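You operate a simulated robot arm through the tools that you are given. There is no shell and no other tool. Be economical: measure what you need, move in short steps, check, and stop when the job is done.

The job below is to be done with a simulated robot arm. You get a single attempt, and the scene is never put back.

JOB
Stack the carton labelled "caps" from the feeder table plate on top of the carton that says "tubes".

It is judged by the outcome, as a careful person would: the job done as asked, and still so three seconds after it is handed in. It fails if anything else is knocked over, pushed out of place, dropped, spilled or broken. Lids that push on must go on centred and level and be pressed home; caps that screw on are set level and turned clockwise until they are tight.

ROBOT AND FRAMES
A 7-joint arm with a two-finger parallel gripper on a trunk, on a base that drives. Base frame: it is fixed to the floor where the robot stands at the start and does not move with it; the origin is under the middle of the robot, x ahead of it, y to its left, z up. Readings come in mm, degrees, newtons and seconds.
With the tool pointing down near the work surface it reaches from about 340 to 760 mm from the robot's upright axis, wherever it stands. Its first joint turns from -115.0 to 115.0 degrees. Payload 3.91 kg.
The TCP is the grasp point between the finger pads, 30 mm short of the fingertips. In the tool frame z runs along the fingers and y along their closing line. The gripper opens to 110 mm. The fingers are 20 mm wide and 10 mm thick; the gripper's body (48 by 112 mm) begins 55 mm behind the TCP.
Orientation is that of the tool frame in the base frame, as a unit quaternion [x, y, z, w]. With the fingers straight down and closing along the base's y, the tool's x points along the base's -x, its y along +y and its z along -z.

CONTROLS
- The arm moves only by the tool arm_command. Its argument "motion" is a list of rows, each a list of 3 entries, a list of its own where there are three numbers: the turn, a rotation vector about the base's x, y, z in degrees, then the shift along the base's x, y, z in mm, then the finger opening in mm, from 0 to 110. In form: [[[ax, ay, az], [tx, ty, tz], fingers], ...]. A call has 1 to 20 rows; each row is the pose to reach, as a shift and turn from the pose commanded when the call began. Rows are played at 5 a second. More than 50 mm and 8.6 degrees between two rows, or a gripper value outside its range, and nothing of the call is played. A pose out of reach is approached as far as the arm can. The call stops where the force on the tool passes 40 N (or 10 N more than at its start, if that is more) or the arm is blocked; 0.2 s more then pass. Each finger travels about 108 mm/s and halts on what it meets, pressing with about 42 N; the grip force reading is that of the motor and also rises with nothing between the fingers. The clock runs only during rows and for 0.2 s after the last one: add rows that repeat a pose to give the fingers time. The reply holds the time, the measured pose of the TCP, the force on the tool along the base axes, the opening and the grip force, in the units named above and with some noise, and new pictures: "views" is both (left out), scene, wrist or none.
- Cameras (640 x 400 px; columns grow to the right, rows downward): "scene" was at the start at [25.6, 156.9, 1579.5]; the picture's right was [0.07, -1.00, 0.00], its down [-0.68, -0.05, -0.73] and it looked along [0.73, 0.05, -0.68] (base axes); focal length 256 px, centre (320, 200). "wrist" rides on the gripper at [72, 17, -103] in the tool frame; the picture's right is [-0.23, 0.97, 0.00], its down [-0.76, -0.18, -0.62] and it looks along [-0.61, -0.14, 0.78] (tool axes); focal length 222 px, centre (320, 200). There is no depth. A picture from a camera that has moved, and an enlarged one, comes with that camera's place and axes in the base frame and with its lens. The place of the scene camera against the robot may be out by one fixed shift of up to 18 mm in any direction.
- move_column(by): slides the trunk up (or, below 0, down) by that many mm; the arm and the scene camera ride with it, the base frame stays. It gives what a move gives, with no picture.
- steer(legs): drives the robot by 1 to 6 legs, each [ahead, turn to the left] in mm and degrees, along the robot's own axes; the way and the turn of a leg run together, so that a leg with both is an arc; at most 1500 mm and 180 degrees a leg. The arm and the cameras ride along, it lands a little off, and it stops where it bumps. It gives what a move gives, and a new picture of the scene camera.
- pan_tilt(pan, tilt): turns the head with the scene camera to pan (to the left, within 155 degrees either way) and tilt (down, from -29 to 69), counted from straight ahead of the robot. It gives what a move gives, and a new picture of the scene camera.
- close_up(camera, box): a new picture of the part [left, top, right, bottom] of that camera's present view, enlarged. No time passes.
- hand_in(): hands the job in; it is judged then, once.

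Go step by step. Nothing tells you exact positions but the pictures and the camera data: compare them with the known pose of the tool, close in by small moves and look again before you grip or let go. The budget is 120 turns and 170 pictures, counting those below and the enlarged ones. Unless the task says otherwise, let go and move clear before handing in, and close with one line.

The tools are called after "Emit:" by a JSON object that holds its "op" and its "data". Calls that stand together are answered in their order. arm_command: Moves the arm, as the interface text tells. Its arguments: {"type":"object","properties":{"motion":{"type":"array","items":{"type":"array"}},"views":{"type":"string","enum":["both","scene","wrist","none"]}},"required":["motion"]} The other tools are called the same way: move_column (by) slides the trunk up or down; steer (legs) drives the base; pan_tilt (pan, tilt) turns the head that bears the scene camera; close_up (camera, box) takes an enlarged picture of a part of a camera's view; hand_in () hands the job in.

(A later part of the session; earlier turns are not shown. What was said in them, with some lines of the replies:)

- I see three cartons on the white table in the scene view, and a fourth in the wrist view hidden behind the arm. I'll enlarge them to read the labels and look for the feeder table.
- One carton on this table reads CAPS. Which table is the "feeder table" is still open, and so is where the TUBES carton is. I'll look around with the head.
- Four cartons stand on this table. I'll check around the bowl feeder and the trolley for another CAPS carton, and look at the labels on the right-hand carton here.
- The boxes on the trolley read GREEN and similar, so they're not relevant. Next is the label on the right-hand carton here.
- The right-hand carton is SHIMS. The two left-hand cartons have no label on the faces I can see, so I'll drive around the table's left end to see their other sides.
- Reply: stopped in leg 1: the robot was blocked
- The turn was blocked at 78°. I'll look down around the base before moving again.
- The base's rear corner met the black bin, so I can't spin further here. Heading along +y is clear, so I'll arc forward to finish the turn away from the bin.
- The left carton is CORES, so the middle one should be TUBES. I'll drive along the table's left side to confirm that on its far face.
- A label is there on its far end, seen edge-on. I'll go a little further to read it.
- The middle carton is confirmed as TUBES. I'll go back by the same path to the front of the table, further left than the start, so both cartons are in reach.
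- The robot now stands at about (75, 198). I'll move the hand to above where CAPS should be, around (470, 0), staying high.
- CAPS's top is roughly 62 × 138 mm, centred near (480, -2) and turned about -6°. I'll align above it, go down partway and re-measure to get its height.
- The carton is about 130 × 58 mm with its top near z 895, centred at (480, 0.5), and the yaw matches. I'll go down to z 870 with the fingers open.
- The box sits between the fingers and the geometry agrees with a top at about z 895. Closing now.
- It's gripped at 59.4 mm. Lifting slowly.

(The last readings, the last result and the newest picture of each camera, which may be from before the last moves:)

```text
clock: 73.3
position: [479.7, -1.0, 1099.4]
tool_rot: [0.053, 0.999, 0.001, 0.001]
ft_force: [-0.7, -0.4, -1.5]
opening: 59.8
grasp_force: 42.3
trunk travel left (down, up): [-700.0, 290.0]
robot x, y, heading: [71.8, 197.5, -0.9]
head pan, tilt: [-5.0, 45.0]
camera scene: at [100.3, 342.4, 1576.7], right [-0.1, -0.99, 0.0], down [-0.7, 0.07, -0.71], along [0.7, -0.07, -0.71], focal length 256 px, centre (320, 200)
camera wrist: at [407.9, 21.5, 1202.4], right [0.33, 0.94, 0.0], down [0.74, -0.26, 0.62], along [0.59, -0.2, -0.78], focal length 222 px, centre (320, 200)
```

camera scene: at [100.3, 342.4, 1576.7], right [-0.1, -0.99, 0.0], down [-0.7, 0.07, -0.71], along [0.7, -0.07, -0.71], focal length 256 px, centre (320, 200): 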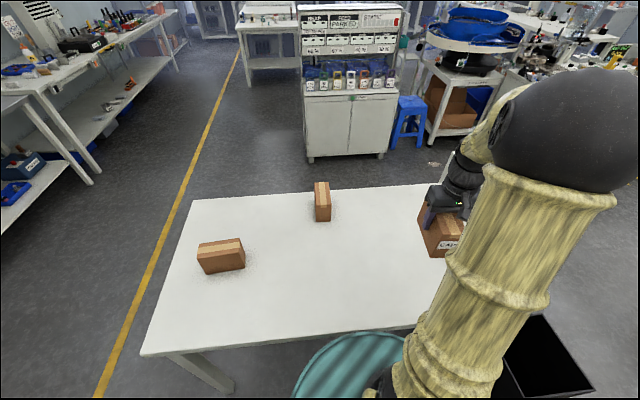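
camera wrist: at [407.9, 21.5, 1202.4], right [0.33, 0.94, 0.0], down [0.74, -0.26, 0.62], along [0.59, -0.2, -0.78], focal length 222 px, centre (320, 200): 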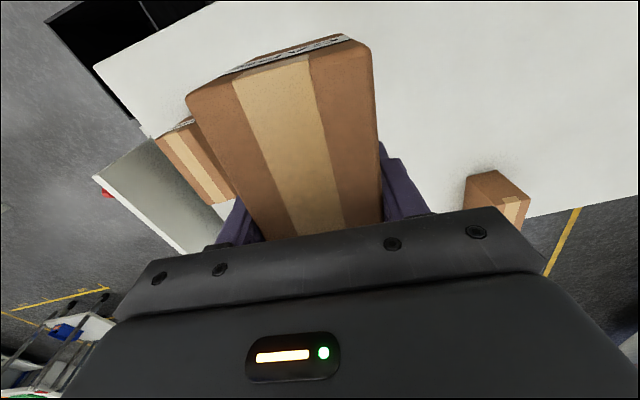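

The carton is held well. Next I'll measure TUBES precisely with a strong zoom.

Emit:
{"op": "close_up", "data": {"camera": "scene", "box": [290, 170, 354, 234]}}

Emit:
{"op": "close_up", "data": {"camera": "scene", "box": [400, 170, 480, 270]}}

```text
6.25 times, centred on (322, 202) of scene
camera zoom: at [100.3, 342.4, 1576.7], right [-0.1, -0.99, 0.0], down [-0.7, 0.07, -0.71], along [0.7, -0.07, -0.71], focal length 1597 px, centre (308, 188)
```

zoom: 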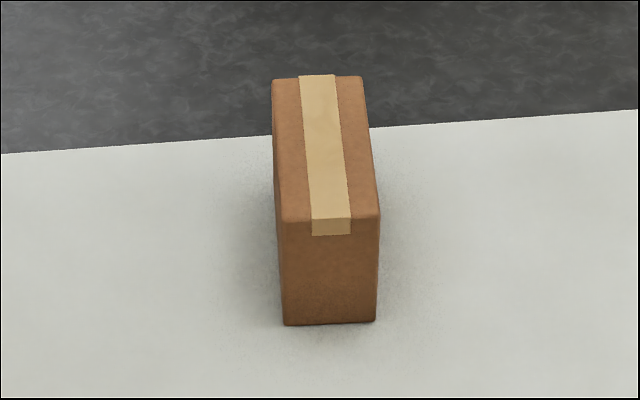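

```text
4.00 times, centred on (440, 220) of scene
camera zoom: at [100.3, 342.4, 1576.7], right [-0.1, -0.99, 0.0], down [-0.7, 0.07, -0.71], along [0.7, -0.07, -0.71], focal length 1022 px, centre (-160, 120)
```

zoom: 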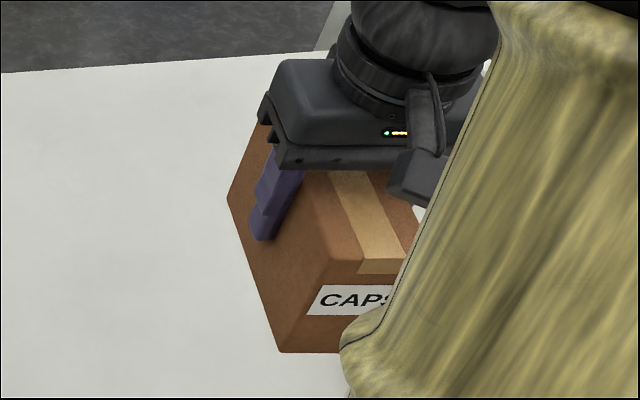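

TUBES is centred near (818, 257), yaw about -2.5°, which is at the edge of reach. I'll drive 100 mm further in (the base fits under the table), with the carton held high.

Emit:
{"op": "steer", "data": {"legs": [[100, 0]]}}

```text
clock: 74.4
position: [580.7, -2.6, 1099.7]
tool_rot: [0.053, 0.999, 0.0, -0.001]
ft_force: [0.1, 0.0, -1.6]
opening: 59.4
grasp_force: 42.2
trunk travel left (down, up): [-700.0, 290.0]
robot x, y, heading: [174.8, 197.0, -0.6]
head pan, tilt: [-5.0, 45.0]
camera scene: at [203.0, 341.0, 1576.6], right [-0.1, -0.99, 0.0], down [-0.7, 0.07, -0.71], along [0.7, -0.07, -0.71], focal length 256 px, centre (320, 200)
```

scene: 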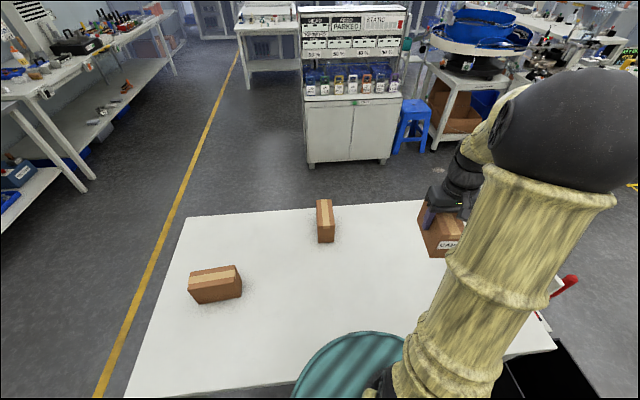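

Now I'll bring the held carton to just right of TUBES, staying high, so the wrist camera can see TUBES beside it.

Emit:
{"op": "arm_command", "data": {"motion": [[[0, 0, 0], [27, 20, 0], 45], [[0, 0, 0], [54, 40, 0], 45], [[0, 0, 0], [81, 60, 0], 45], [[0, 0, 0], [108, 80, 0], 45], [[0, 0, 0], [135, 98, 0], 45], [[0, 0, 0], [160, 113, 0], 45], [[0, 0, 0], [160, 113, 0], 45], [[0, 0, 0], [160, 113, 0], 45]]}}

Emit:
{"op": "close_up", "data": {"camera": "wrist", "box": [360, 30, 520, 190]}}

Emit:
{"op": "close_up", "data": {"camera": "scene", "box": [270, 150, 430, 250]}}

```text
clock: 76.2
position: [740.9, 111.2, 1098.8]
tool_rot: [0.053, 0.999, 0.0, 0.0]
ft_force: [-0.5, 1.3, -1.2]
opening: 59.5
grasp_force: 42.4
trunk travel left (down, up): [-700.0, 290.0]
robot x, y, heading: [170.5, 200.7, -0.7]
head pan, tilt: [-5.0, 45.0]
camera scene: at [201.2, 341.1, 1576.7], right [-0.1, -0.99, 0.0], down [-0.7, 0.07, -0.71], along [0.7, -0.07, -0.71], focal length 256 px, centre (320, 200)
camera wrist: at [669.8, 133.5, 1201.7], right [0.33, 0.94, 0.0], down [0.74, -0.26, 0.62], along [0.59, -0.2, -0.78], focal length 222 px, centre (320, 200)
```

scene: 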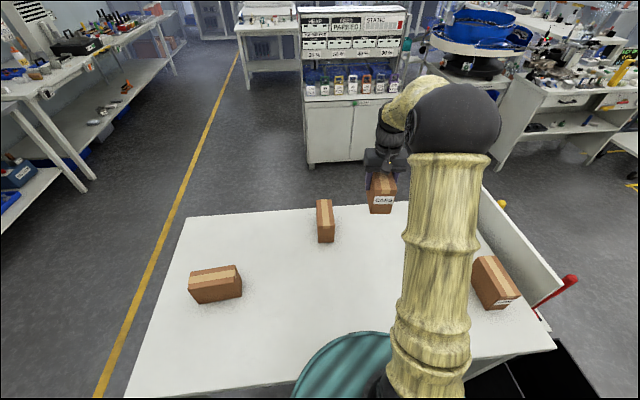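
wrist: 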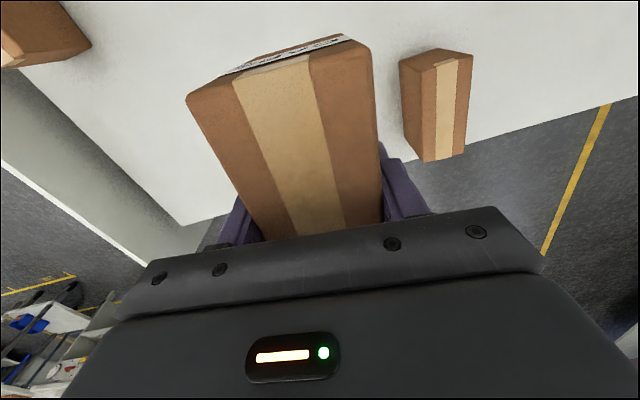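

```text
2.50 times, centred on (440, 110) of wrist
camera zoom: at [669.8, 133.5, 1201.7], right [0.33, 0.94, 0.0], down [0.74, -0.26, 0.62], along [0.59, -0.2, -0.78], focal length 555 px, centre (20, 425)
```

zoom: 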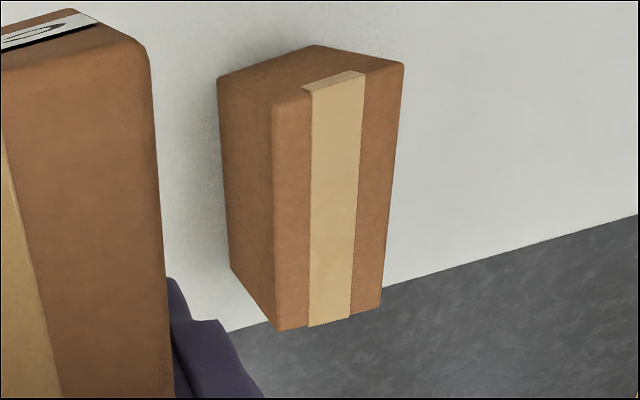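

```text
4.00 times, centred on (350, 200) of scene
camera zoom: at [201.2, 341.1, 1576.7], right [-0.1, -0.99, 0.0], down [-0.7, 0.07, -0.71], along [0.7, -0.07, -0.71], focal length 1022 px, centre (200, 200)
```

zoom: 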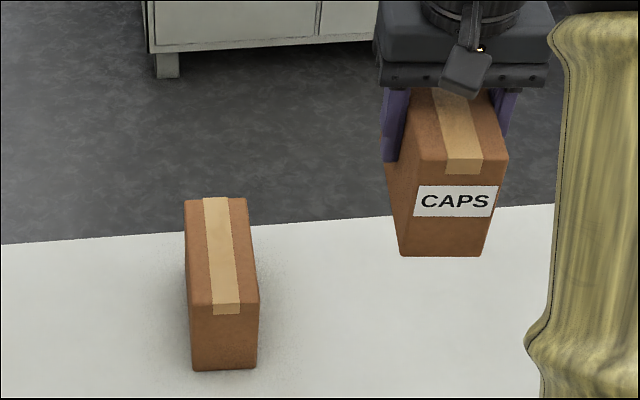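

TUBES's top centre measures (820, 261), yaw about -2.3°, z about 894, and both cameras agree. I'll move the held carton above it, still high, and match the yaw.

Emit:
{"op": "arm_command", "data": {"motion": [[[0, 0, 1], [20, 38, 0], 45], [[0, 0, 2], [40, 75, 0], 45], [[0, 0, 3], [60, 113, 0], 45], [[0, 0, 3.8], [79, 150, 0], 45], [[0, 0, 3.8], [79, 150, 0], 45], [[0, 0, 3.8], [79, 150, -40], 45], [[0, 0, 3.8], [79, 150, -80], 45], [[0, 0, 3.8], [79, 150, -80], 45]]}}

Emit:
{"op": "close_up", "data": {"camera": "scene", "box": [270, 150, 366, 250]}}

```text
clock: 78.0
position: [818.5, 260.0, 1019.3]
tool_rot: [0.019, 1.0, 0.0, 0.0]
ft_force: [0.6, -0.3, -1.8]
opening: 59.4
grasp_force: 41.7
trunk travel left (down, up): [-700.0, 290.0]
robot x, y, heading: [173.7, 197.1, -0.6]
head pan, tilt: [-5.0, 45.0]
camera scene: at [200.9, 341.1, 1576.7], right [-0.1, -0.99, 0.0], down [-0.7, 0.07, -0.71], along [0.7, -0.07, -0.71], focal length 256 px, centre (320, 200)
camera wrist: at [745.7, 277.9, 1122.3], right [0.27, 0.96, 0.0], down [0.75, -0.21, 0.62], along [0.6, -0.17, -0.78], focal length 222 px, centre (320, 200)
```

scene: 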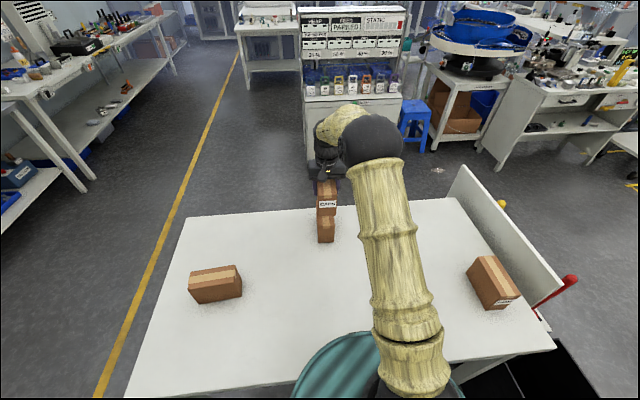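
wrist: 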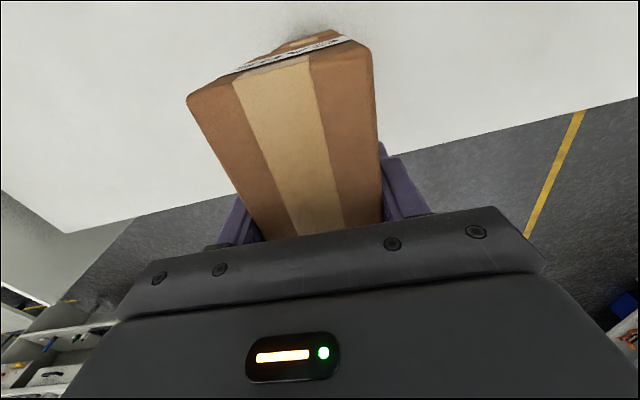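

```text
4.00 times, centred on (318, 200) of scene
camera zoom: at [200.9, 341.1, 1576.7], right [-0.1, -0.99, 0.0], down [-0.7, 0.07, -0.71], along [0.7, -0.07, -0.71], focal length 1022 px, centre (328, 200)
```

zoom: 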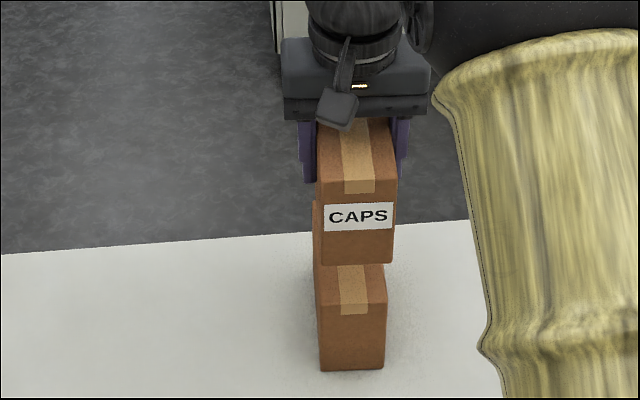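

It's aligned so far. I'll lower to about 12 mm above TUBES and check the alignment again.

Emit:
{"op": "arm_command", "data": {"motion": [[[0, 0, 0], [0, 0, -20], 45], [[0, 0, 0], [0, 0, -42], 45], [[0, 0, 0], [0, 0, -42], 45]]}}

Emit:
{"op": "close_up", "data": {"camera": "scene", "box": [294, 185, 358, 249]}}

Emit:
{"op": "close_up", "data": {"camera": "wrist", "box": [170, 0, 410, 120]}}

```text
clock: 78.8
position: [818.8, 259.8, 978.1]
tool_rot: [0.021, 1.0, -0.001, -0.001]
ft_force: [0.0, -0.3, -1.0]
opening: 59.5
grasp_force: 42.1
trunk travel left (down, up): [-700.0, 290.0]
robot x, y, heading: [175.3, 197.0, -1.0]
head pan, tilt: [-5.0, 45.0]
camera scene: at [201.0, 341.2, 1576.7], right [-0.1, -0.99, 0.0], down [-0.7, 0.07, -0.71], along [0.7, -0.07, -0.71], focal length 256 px, centre (320, 200)
camera wrist: at [745.8, 278.2, 1080.8], right [0.27, 0.96, 0.0], down [0.75, -0.21, 0.62], along [0.6, -0.17, -0.78], focal length 222 px, centre (320, 200)
```

scene: 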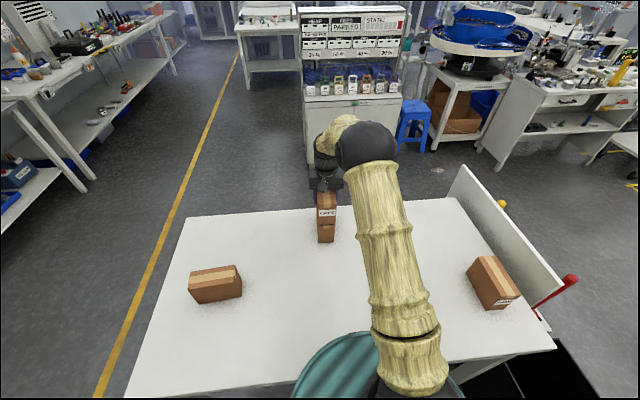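
wrist: 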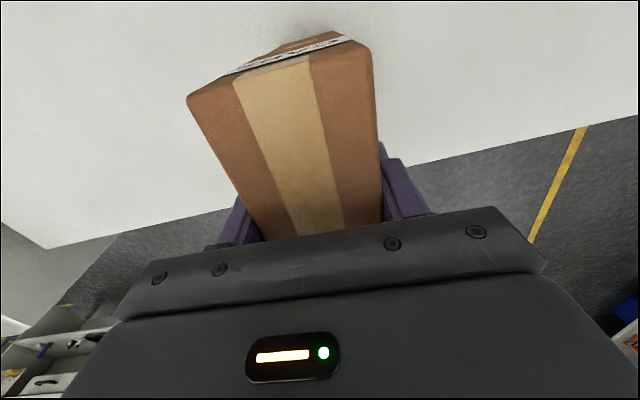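

```text
6.25 times, centred on (326, 217) of scene
camera zoom: at [201.0, 341.2, 1576.7], right [-0.1, -0.99, 0.0], down [-0.7, 0.07, -0.71], along [0.7, -0.07, -0.71], focal length 1597 px, centre (282, 94)
```

zoom: 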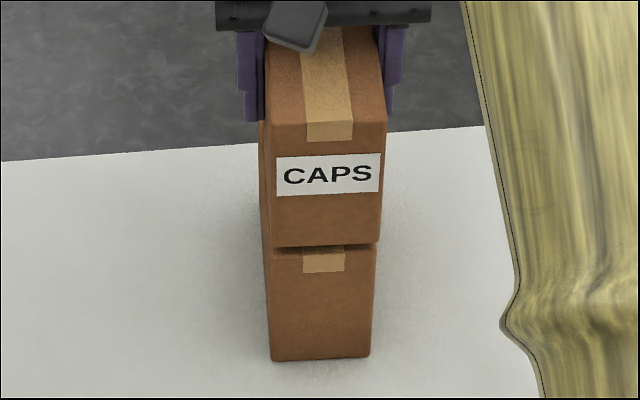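

```text
2.67 times, centred on (290, 60) of wrist
camera zoom: at [745.8, 278.2, 1080.8], right [0.27, 0.96, 0.0], down [0.75, -0.21, 0.62], along [0.6, -0.17, -0.78], focal length 592 px, centre (400, 573)
```

zoom: 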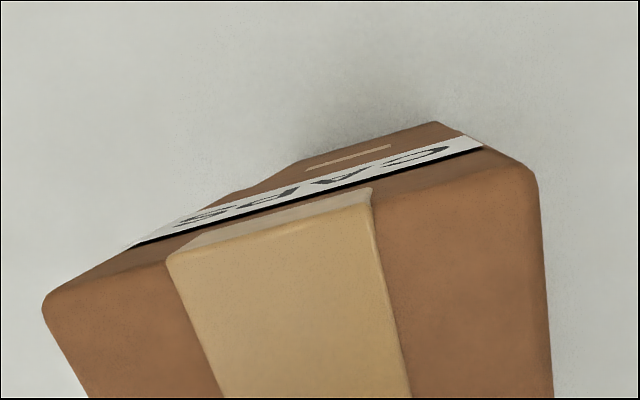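

Sideways alignment is within 1 mm, and CAPS sits about 2 mm toward the robot. I'll correct that and lower in small steps until it touches.

Emit:
{"op": "arm_command", "data": {"motion": [[[0, 0, 0], [2, 0, -3], 45], [[0, 0, 0], [2, 0, -6], 45], [[0, 0, 0], [2, 0, -8], 45], [[0, 0, 0], [2, 0, -10], 45], [[0, 0, 0], [2, 0, -11.5], 45], [[0, 0, 0], [2, 0, -11.5], 45]]}}

Emit:
{"op": "close_up", "data": {"camera": "scene", "box": [294, 185, 358, 249]}}

```text
clock: 80.2
position: [820.8, 259.6, 969.3]
tool_rot: [0.02, 1.0, 0.001, 0.004]
ft_force: [5.1, 0.2, 34.8]
opening: 59.8
grasp_force: 41.8
trunk travel left (down, up): [-700.0, 290.0]
robot x, y, heading: [174.1, 197.2, -0.9]
head pan, tilt: [-5.0, 45.0]
camera scene: at [197.8, 340.8, 1577.1], right [-0.1, -0.99, 0.0], down [-0.7, 0.07, -0.71], along [0.7, -0.07, -0.71], focal length 256 px, centre (320, 200)
camera wrist: at [747.2, 278.1, 1072.0], right [0.27, 0.96, 0.0], down [0.75, -0.21, 0.63], along [0.61, -0.17, -0.78], focal length 222 px, centre (320, 200)
```

scene: 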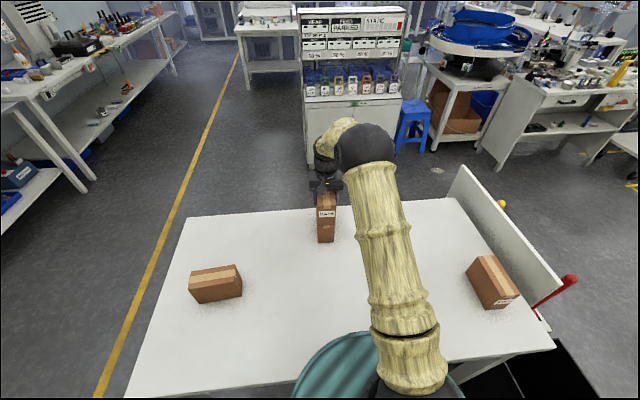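
wrist: 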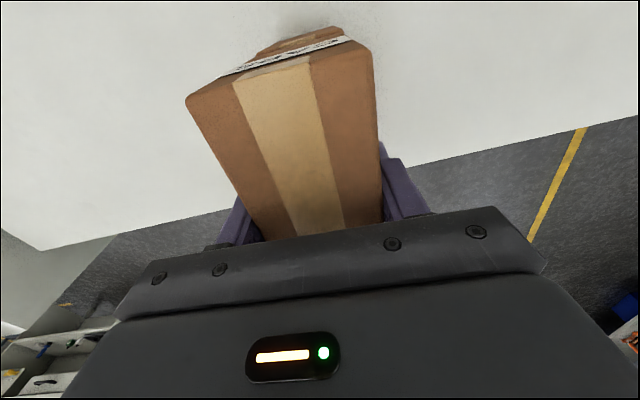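

```text
6.25 times, centred on (326, 217) of scene
camera zoom: at [197.8, 340.8, 1577.1], right [-0.1, -0.99, 0.0], down [-0.7, 0.07, -0.71], along [0.7, -0.07, -0.71], focal length 1597 px, centre (282, 94)
```

zoom: 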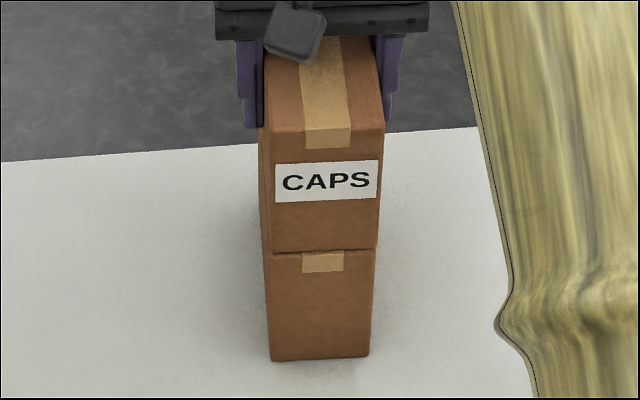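

It touched at z ≈ 969 with a 35 N load. I'll ease up to relieve the press before opening.

Emit:
{"op": "arm_command", "data": {"motion": [[[0, 0, 0], [0, 0, 1], 45], [[0, 0, 0], [0, 0, 1.8], 45], [[0, 0, 0], [0, 0, 1.8], 45]], "views": "none"}}

```text
clock: 81.0
position: [821.3, 259.9, 970.0]
tool_rot: [0.02, 1.0, 0.001, 0.004]
ft_force: [7.2, 0.7, 27.5]
opening: 59.3
grasp_force: 41.9
trunk travel left (down, up): [-700.0, 290.0]
robot x, y, heading: [178.0, 195.4, -0.9]
head pan, tilt: [-5.0, 45.0]
```

Emit:
{"op": "arm_command", "data": {"motion": [[[0, 0, 0], [0, 0, 2], 45], [[0, 0, 0], [0, 0, 3.5], 45], [[0, 0, 0], [0, 0, 3.5], 45]], "views": "none"}}

```text
clock: 81.8
position: [819.6, 259.8, 970.3]
tool_rot: [0.02, 1.0, 0.001, -0.002]
ft_force: [3.8, 0.8, 6.5]
opening: 59.8
grasp_force: 42.4
trunk travel left (down, up): [-700.0, 290.0]
robot x, y, heading: [175.1, 197.5, -0.8]
head pan, tilt: [-5.0, 45.0]
```

The load is nearly neutral, so I'll open the fingers.

Emit:
{"op": "arm_command", "data": {"motion": [[[0, 0, 0], [0, 0, 0.5], 60], [[0, 0, 0], [0, 0, 0.5], 68], [[0, 0, 0], [0, 0, 0.5], 85], [[0, 0, 0], [0, 0, 0.5], 100], [[0, 0, 0], [0, 0, 0.5], 100]]}}

Emit:
{"op": "close_up", "data": {"camera": "scene", "box": [294, 185, 358, 249]}}

```text
clock: 83.0
position: [821.8, 261.4, 971.0]
tool_rot: [0.02, 1.0, 0.0, 0.001]
ft_force: [0.8, 0.6, -0.4]
opening: 99.8
grasp_force: 0.1
trunk travel left (down, up): [-700.0, 290.0]
robot x, y, heading: [171.4, 197.2, -0.7]
head pan, tilt: [-5.0, 45.0]
camera scene: at [201.0, 341.2, 1576.7], right [-0.1, -0.99, 0.0], down [-0.7, 0.07, -0.71], along [0.7, -0.07, -0.71], focal length 256 px, centre (320, 200)
camera wrist: at [748.1, 278.1, 1074.2], right [0.27, 0.96, 0.0], down [0.75, -0.21, 0.62], along [0.6, -0.17, -0.78], focal length 222 px, centre (320, 200)
```

scene: 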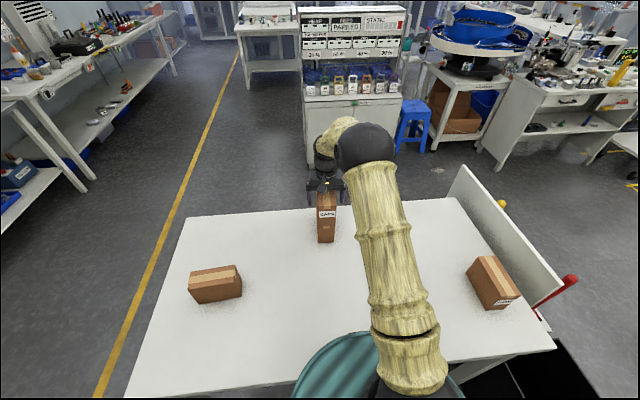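
wrist: 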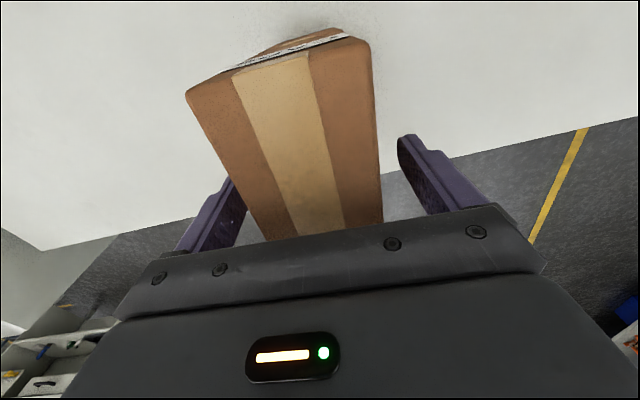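

```text
6.25 times, centred on (326, 217) of scene
camera zoom: at [201.0, 341.2, 1576.7], right [-0.1, -0.99, 0.0], down [-0.7, 0.07, -0.71], along [0.7, -0.07, -0.71], focal length 1597 px, centre (282, 94)
```

zoom: 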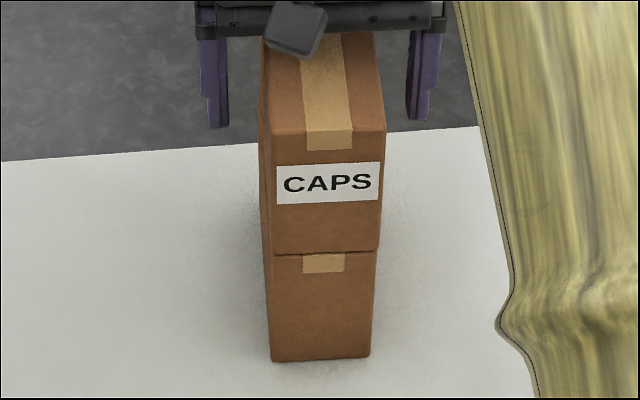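

CAPS is released and sits squarely on TUBES. I'll raise the hand straight up and clear of it.

Emit:
{"op": "arm_command", "data": {"motion": [[[0, 0, 0], [0, 0, 20], 105], [[0, 0, 0], [0, 0, 50], 105], [[0, 0, 0], [0, 0, 90], 105], [[0, 0, 0], [0, 0, 130], 105], [[0, 0, 0], [0, 0, 170], 105], [[0, 0, 0], [-40, 0, 190], 105], [[0, 0, 0], [-80, -25, 190], 105], [[0, 0, 0], [-120, -50, 190], 105], [[0, 0, 0], [-120, -50, 190], 105]]}}

Emit:
{"op": "close_up", "data": {"camera": "scene", "box": [280, 170, 370, 250]}}

```text
clock: 85.0
position: [699.7, 209.8, 1160.8]
tool_rot: [0.02, 1.0, -0.001, 0.0]
ft_force: [0.6, 0.1, -0.8]
opening: 105.0
grasp_force: 0.1
trunk travel left (down, up): [-700.0, 290.0]
robot x, y, heading: [172.7, 196.4, -0.8]
head pan, tilt: [-5.0, 45.0]
camera scene: at [201.8, 341.3, 1576.6], right [-0.1, -0.99, 0.0], down [-0.7, 0.07, -0.71], along [0.7, -0.07, -0.71], focal length 256 px, centre (320, 200)
camera wrist: at [626.8, 227.4, 1264.1], right [0.27, 0.96, 0.0], down [0.75, -0.21, 0.62], along [0.6, -0.17, -0.78], focal length 222 px, centre (320, 200)
```

scene: 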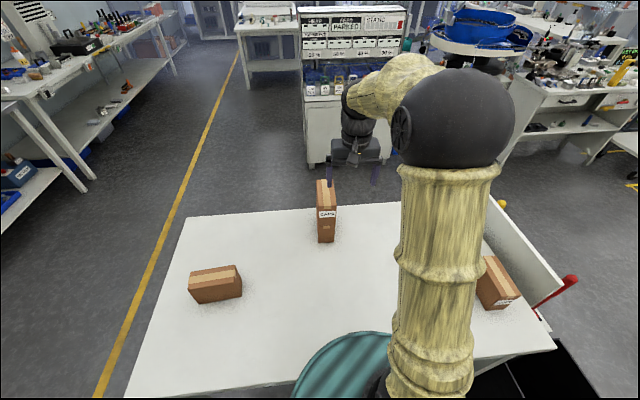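
wrist: 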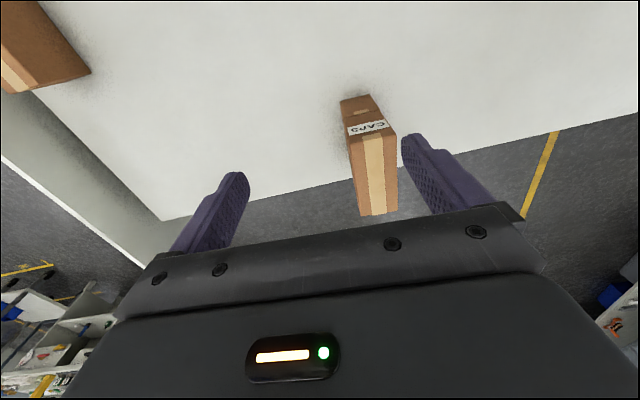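

```text
5.00 times, centred on (325, 210) of scene
camera zoom: at [201.8, 341.3, 1576.6], right [-0.1, -0.99, 0.0], down [-0.7, 0.07, -0.71], along [0.7, -0.07, -0.71], focal length 1278 px, centre (295, 150)
```

zoom: 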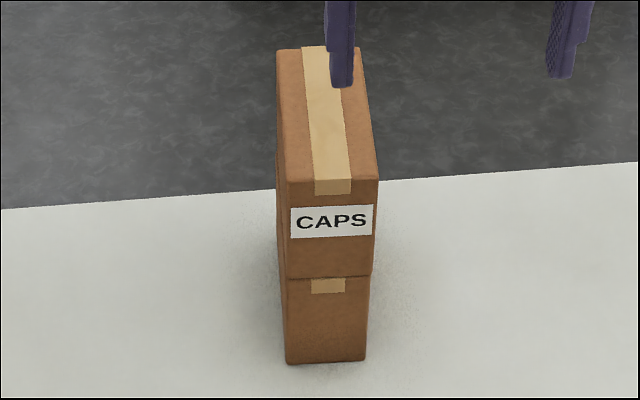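

The stack stands level and centred, the hand is clear, and the CORES and SHIMS cartons haven't moved. Handing in.

Emit:
{"op": "hand_in", "data": {}}

```text
The job is handed in.
```

The CAPS carton is stacked level and centred on the TUBES carton, the gripper is clear, and the job is handed in. While turning early on, the base stopped against the black bin by the table; I saw no sign that the bin moved, but I didn't check it closely.
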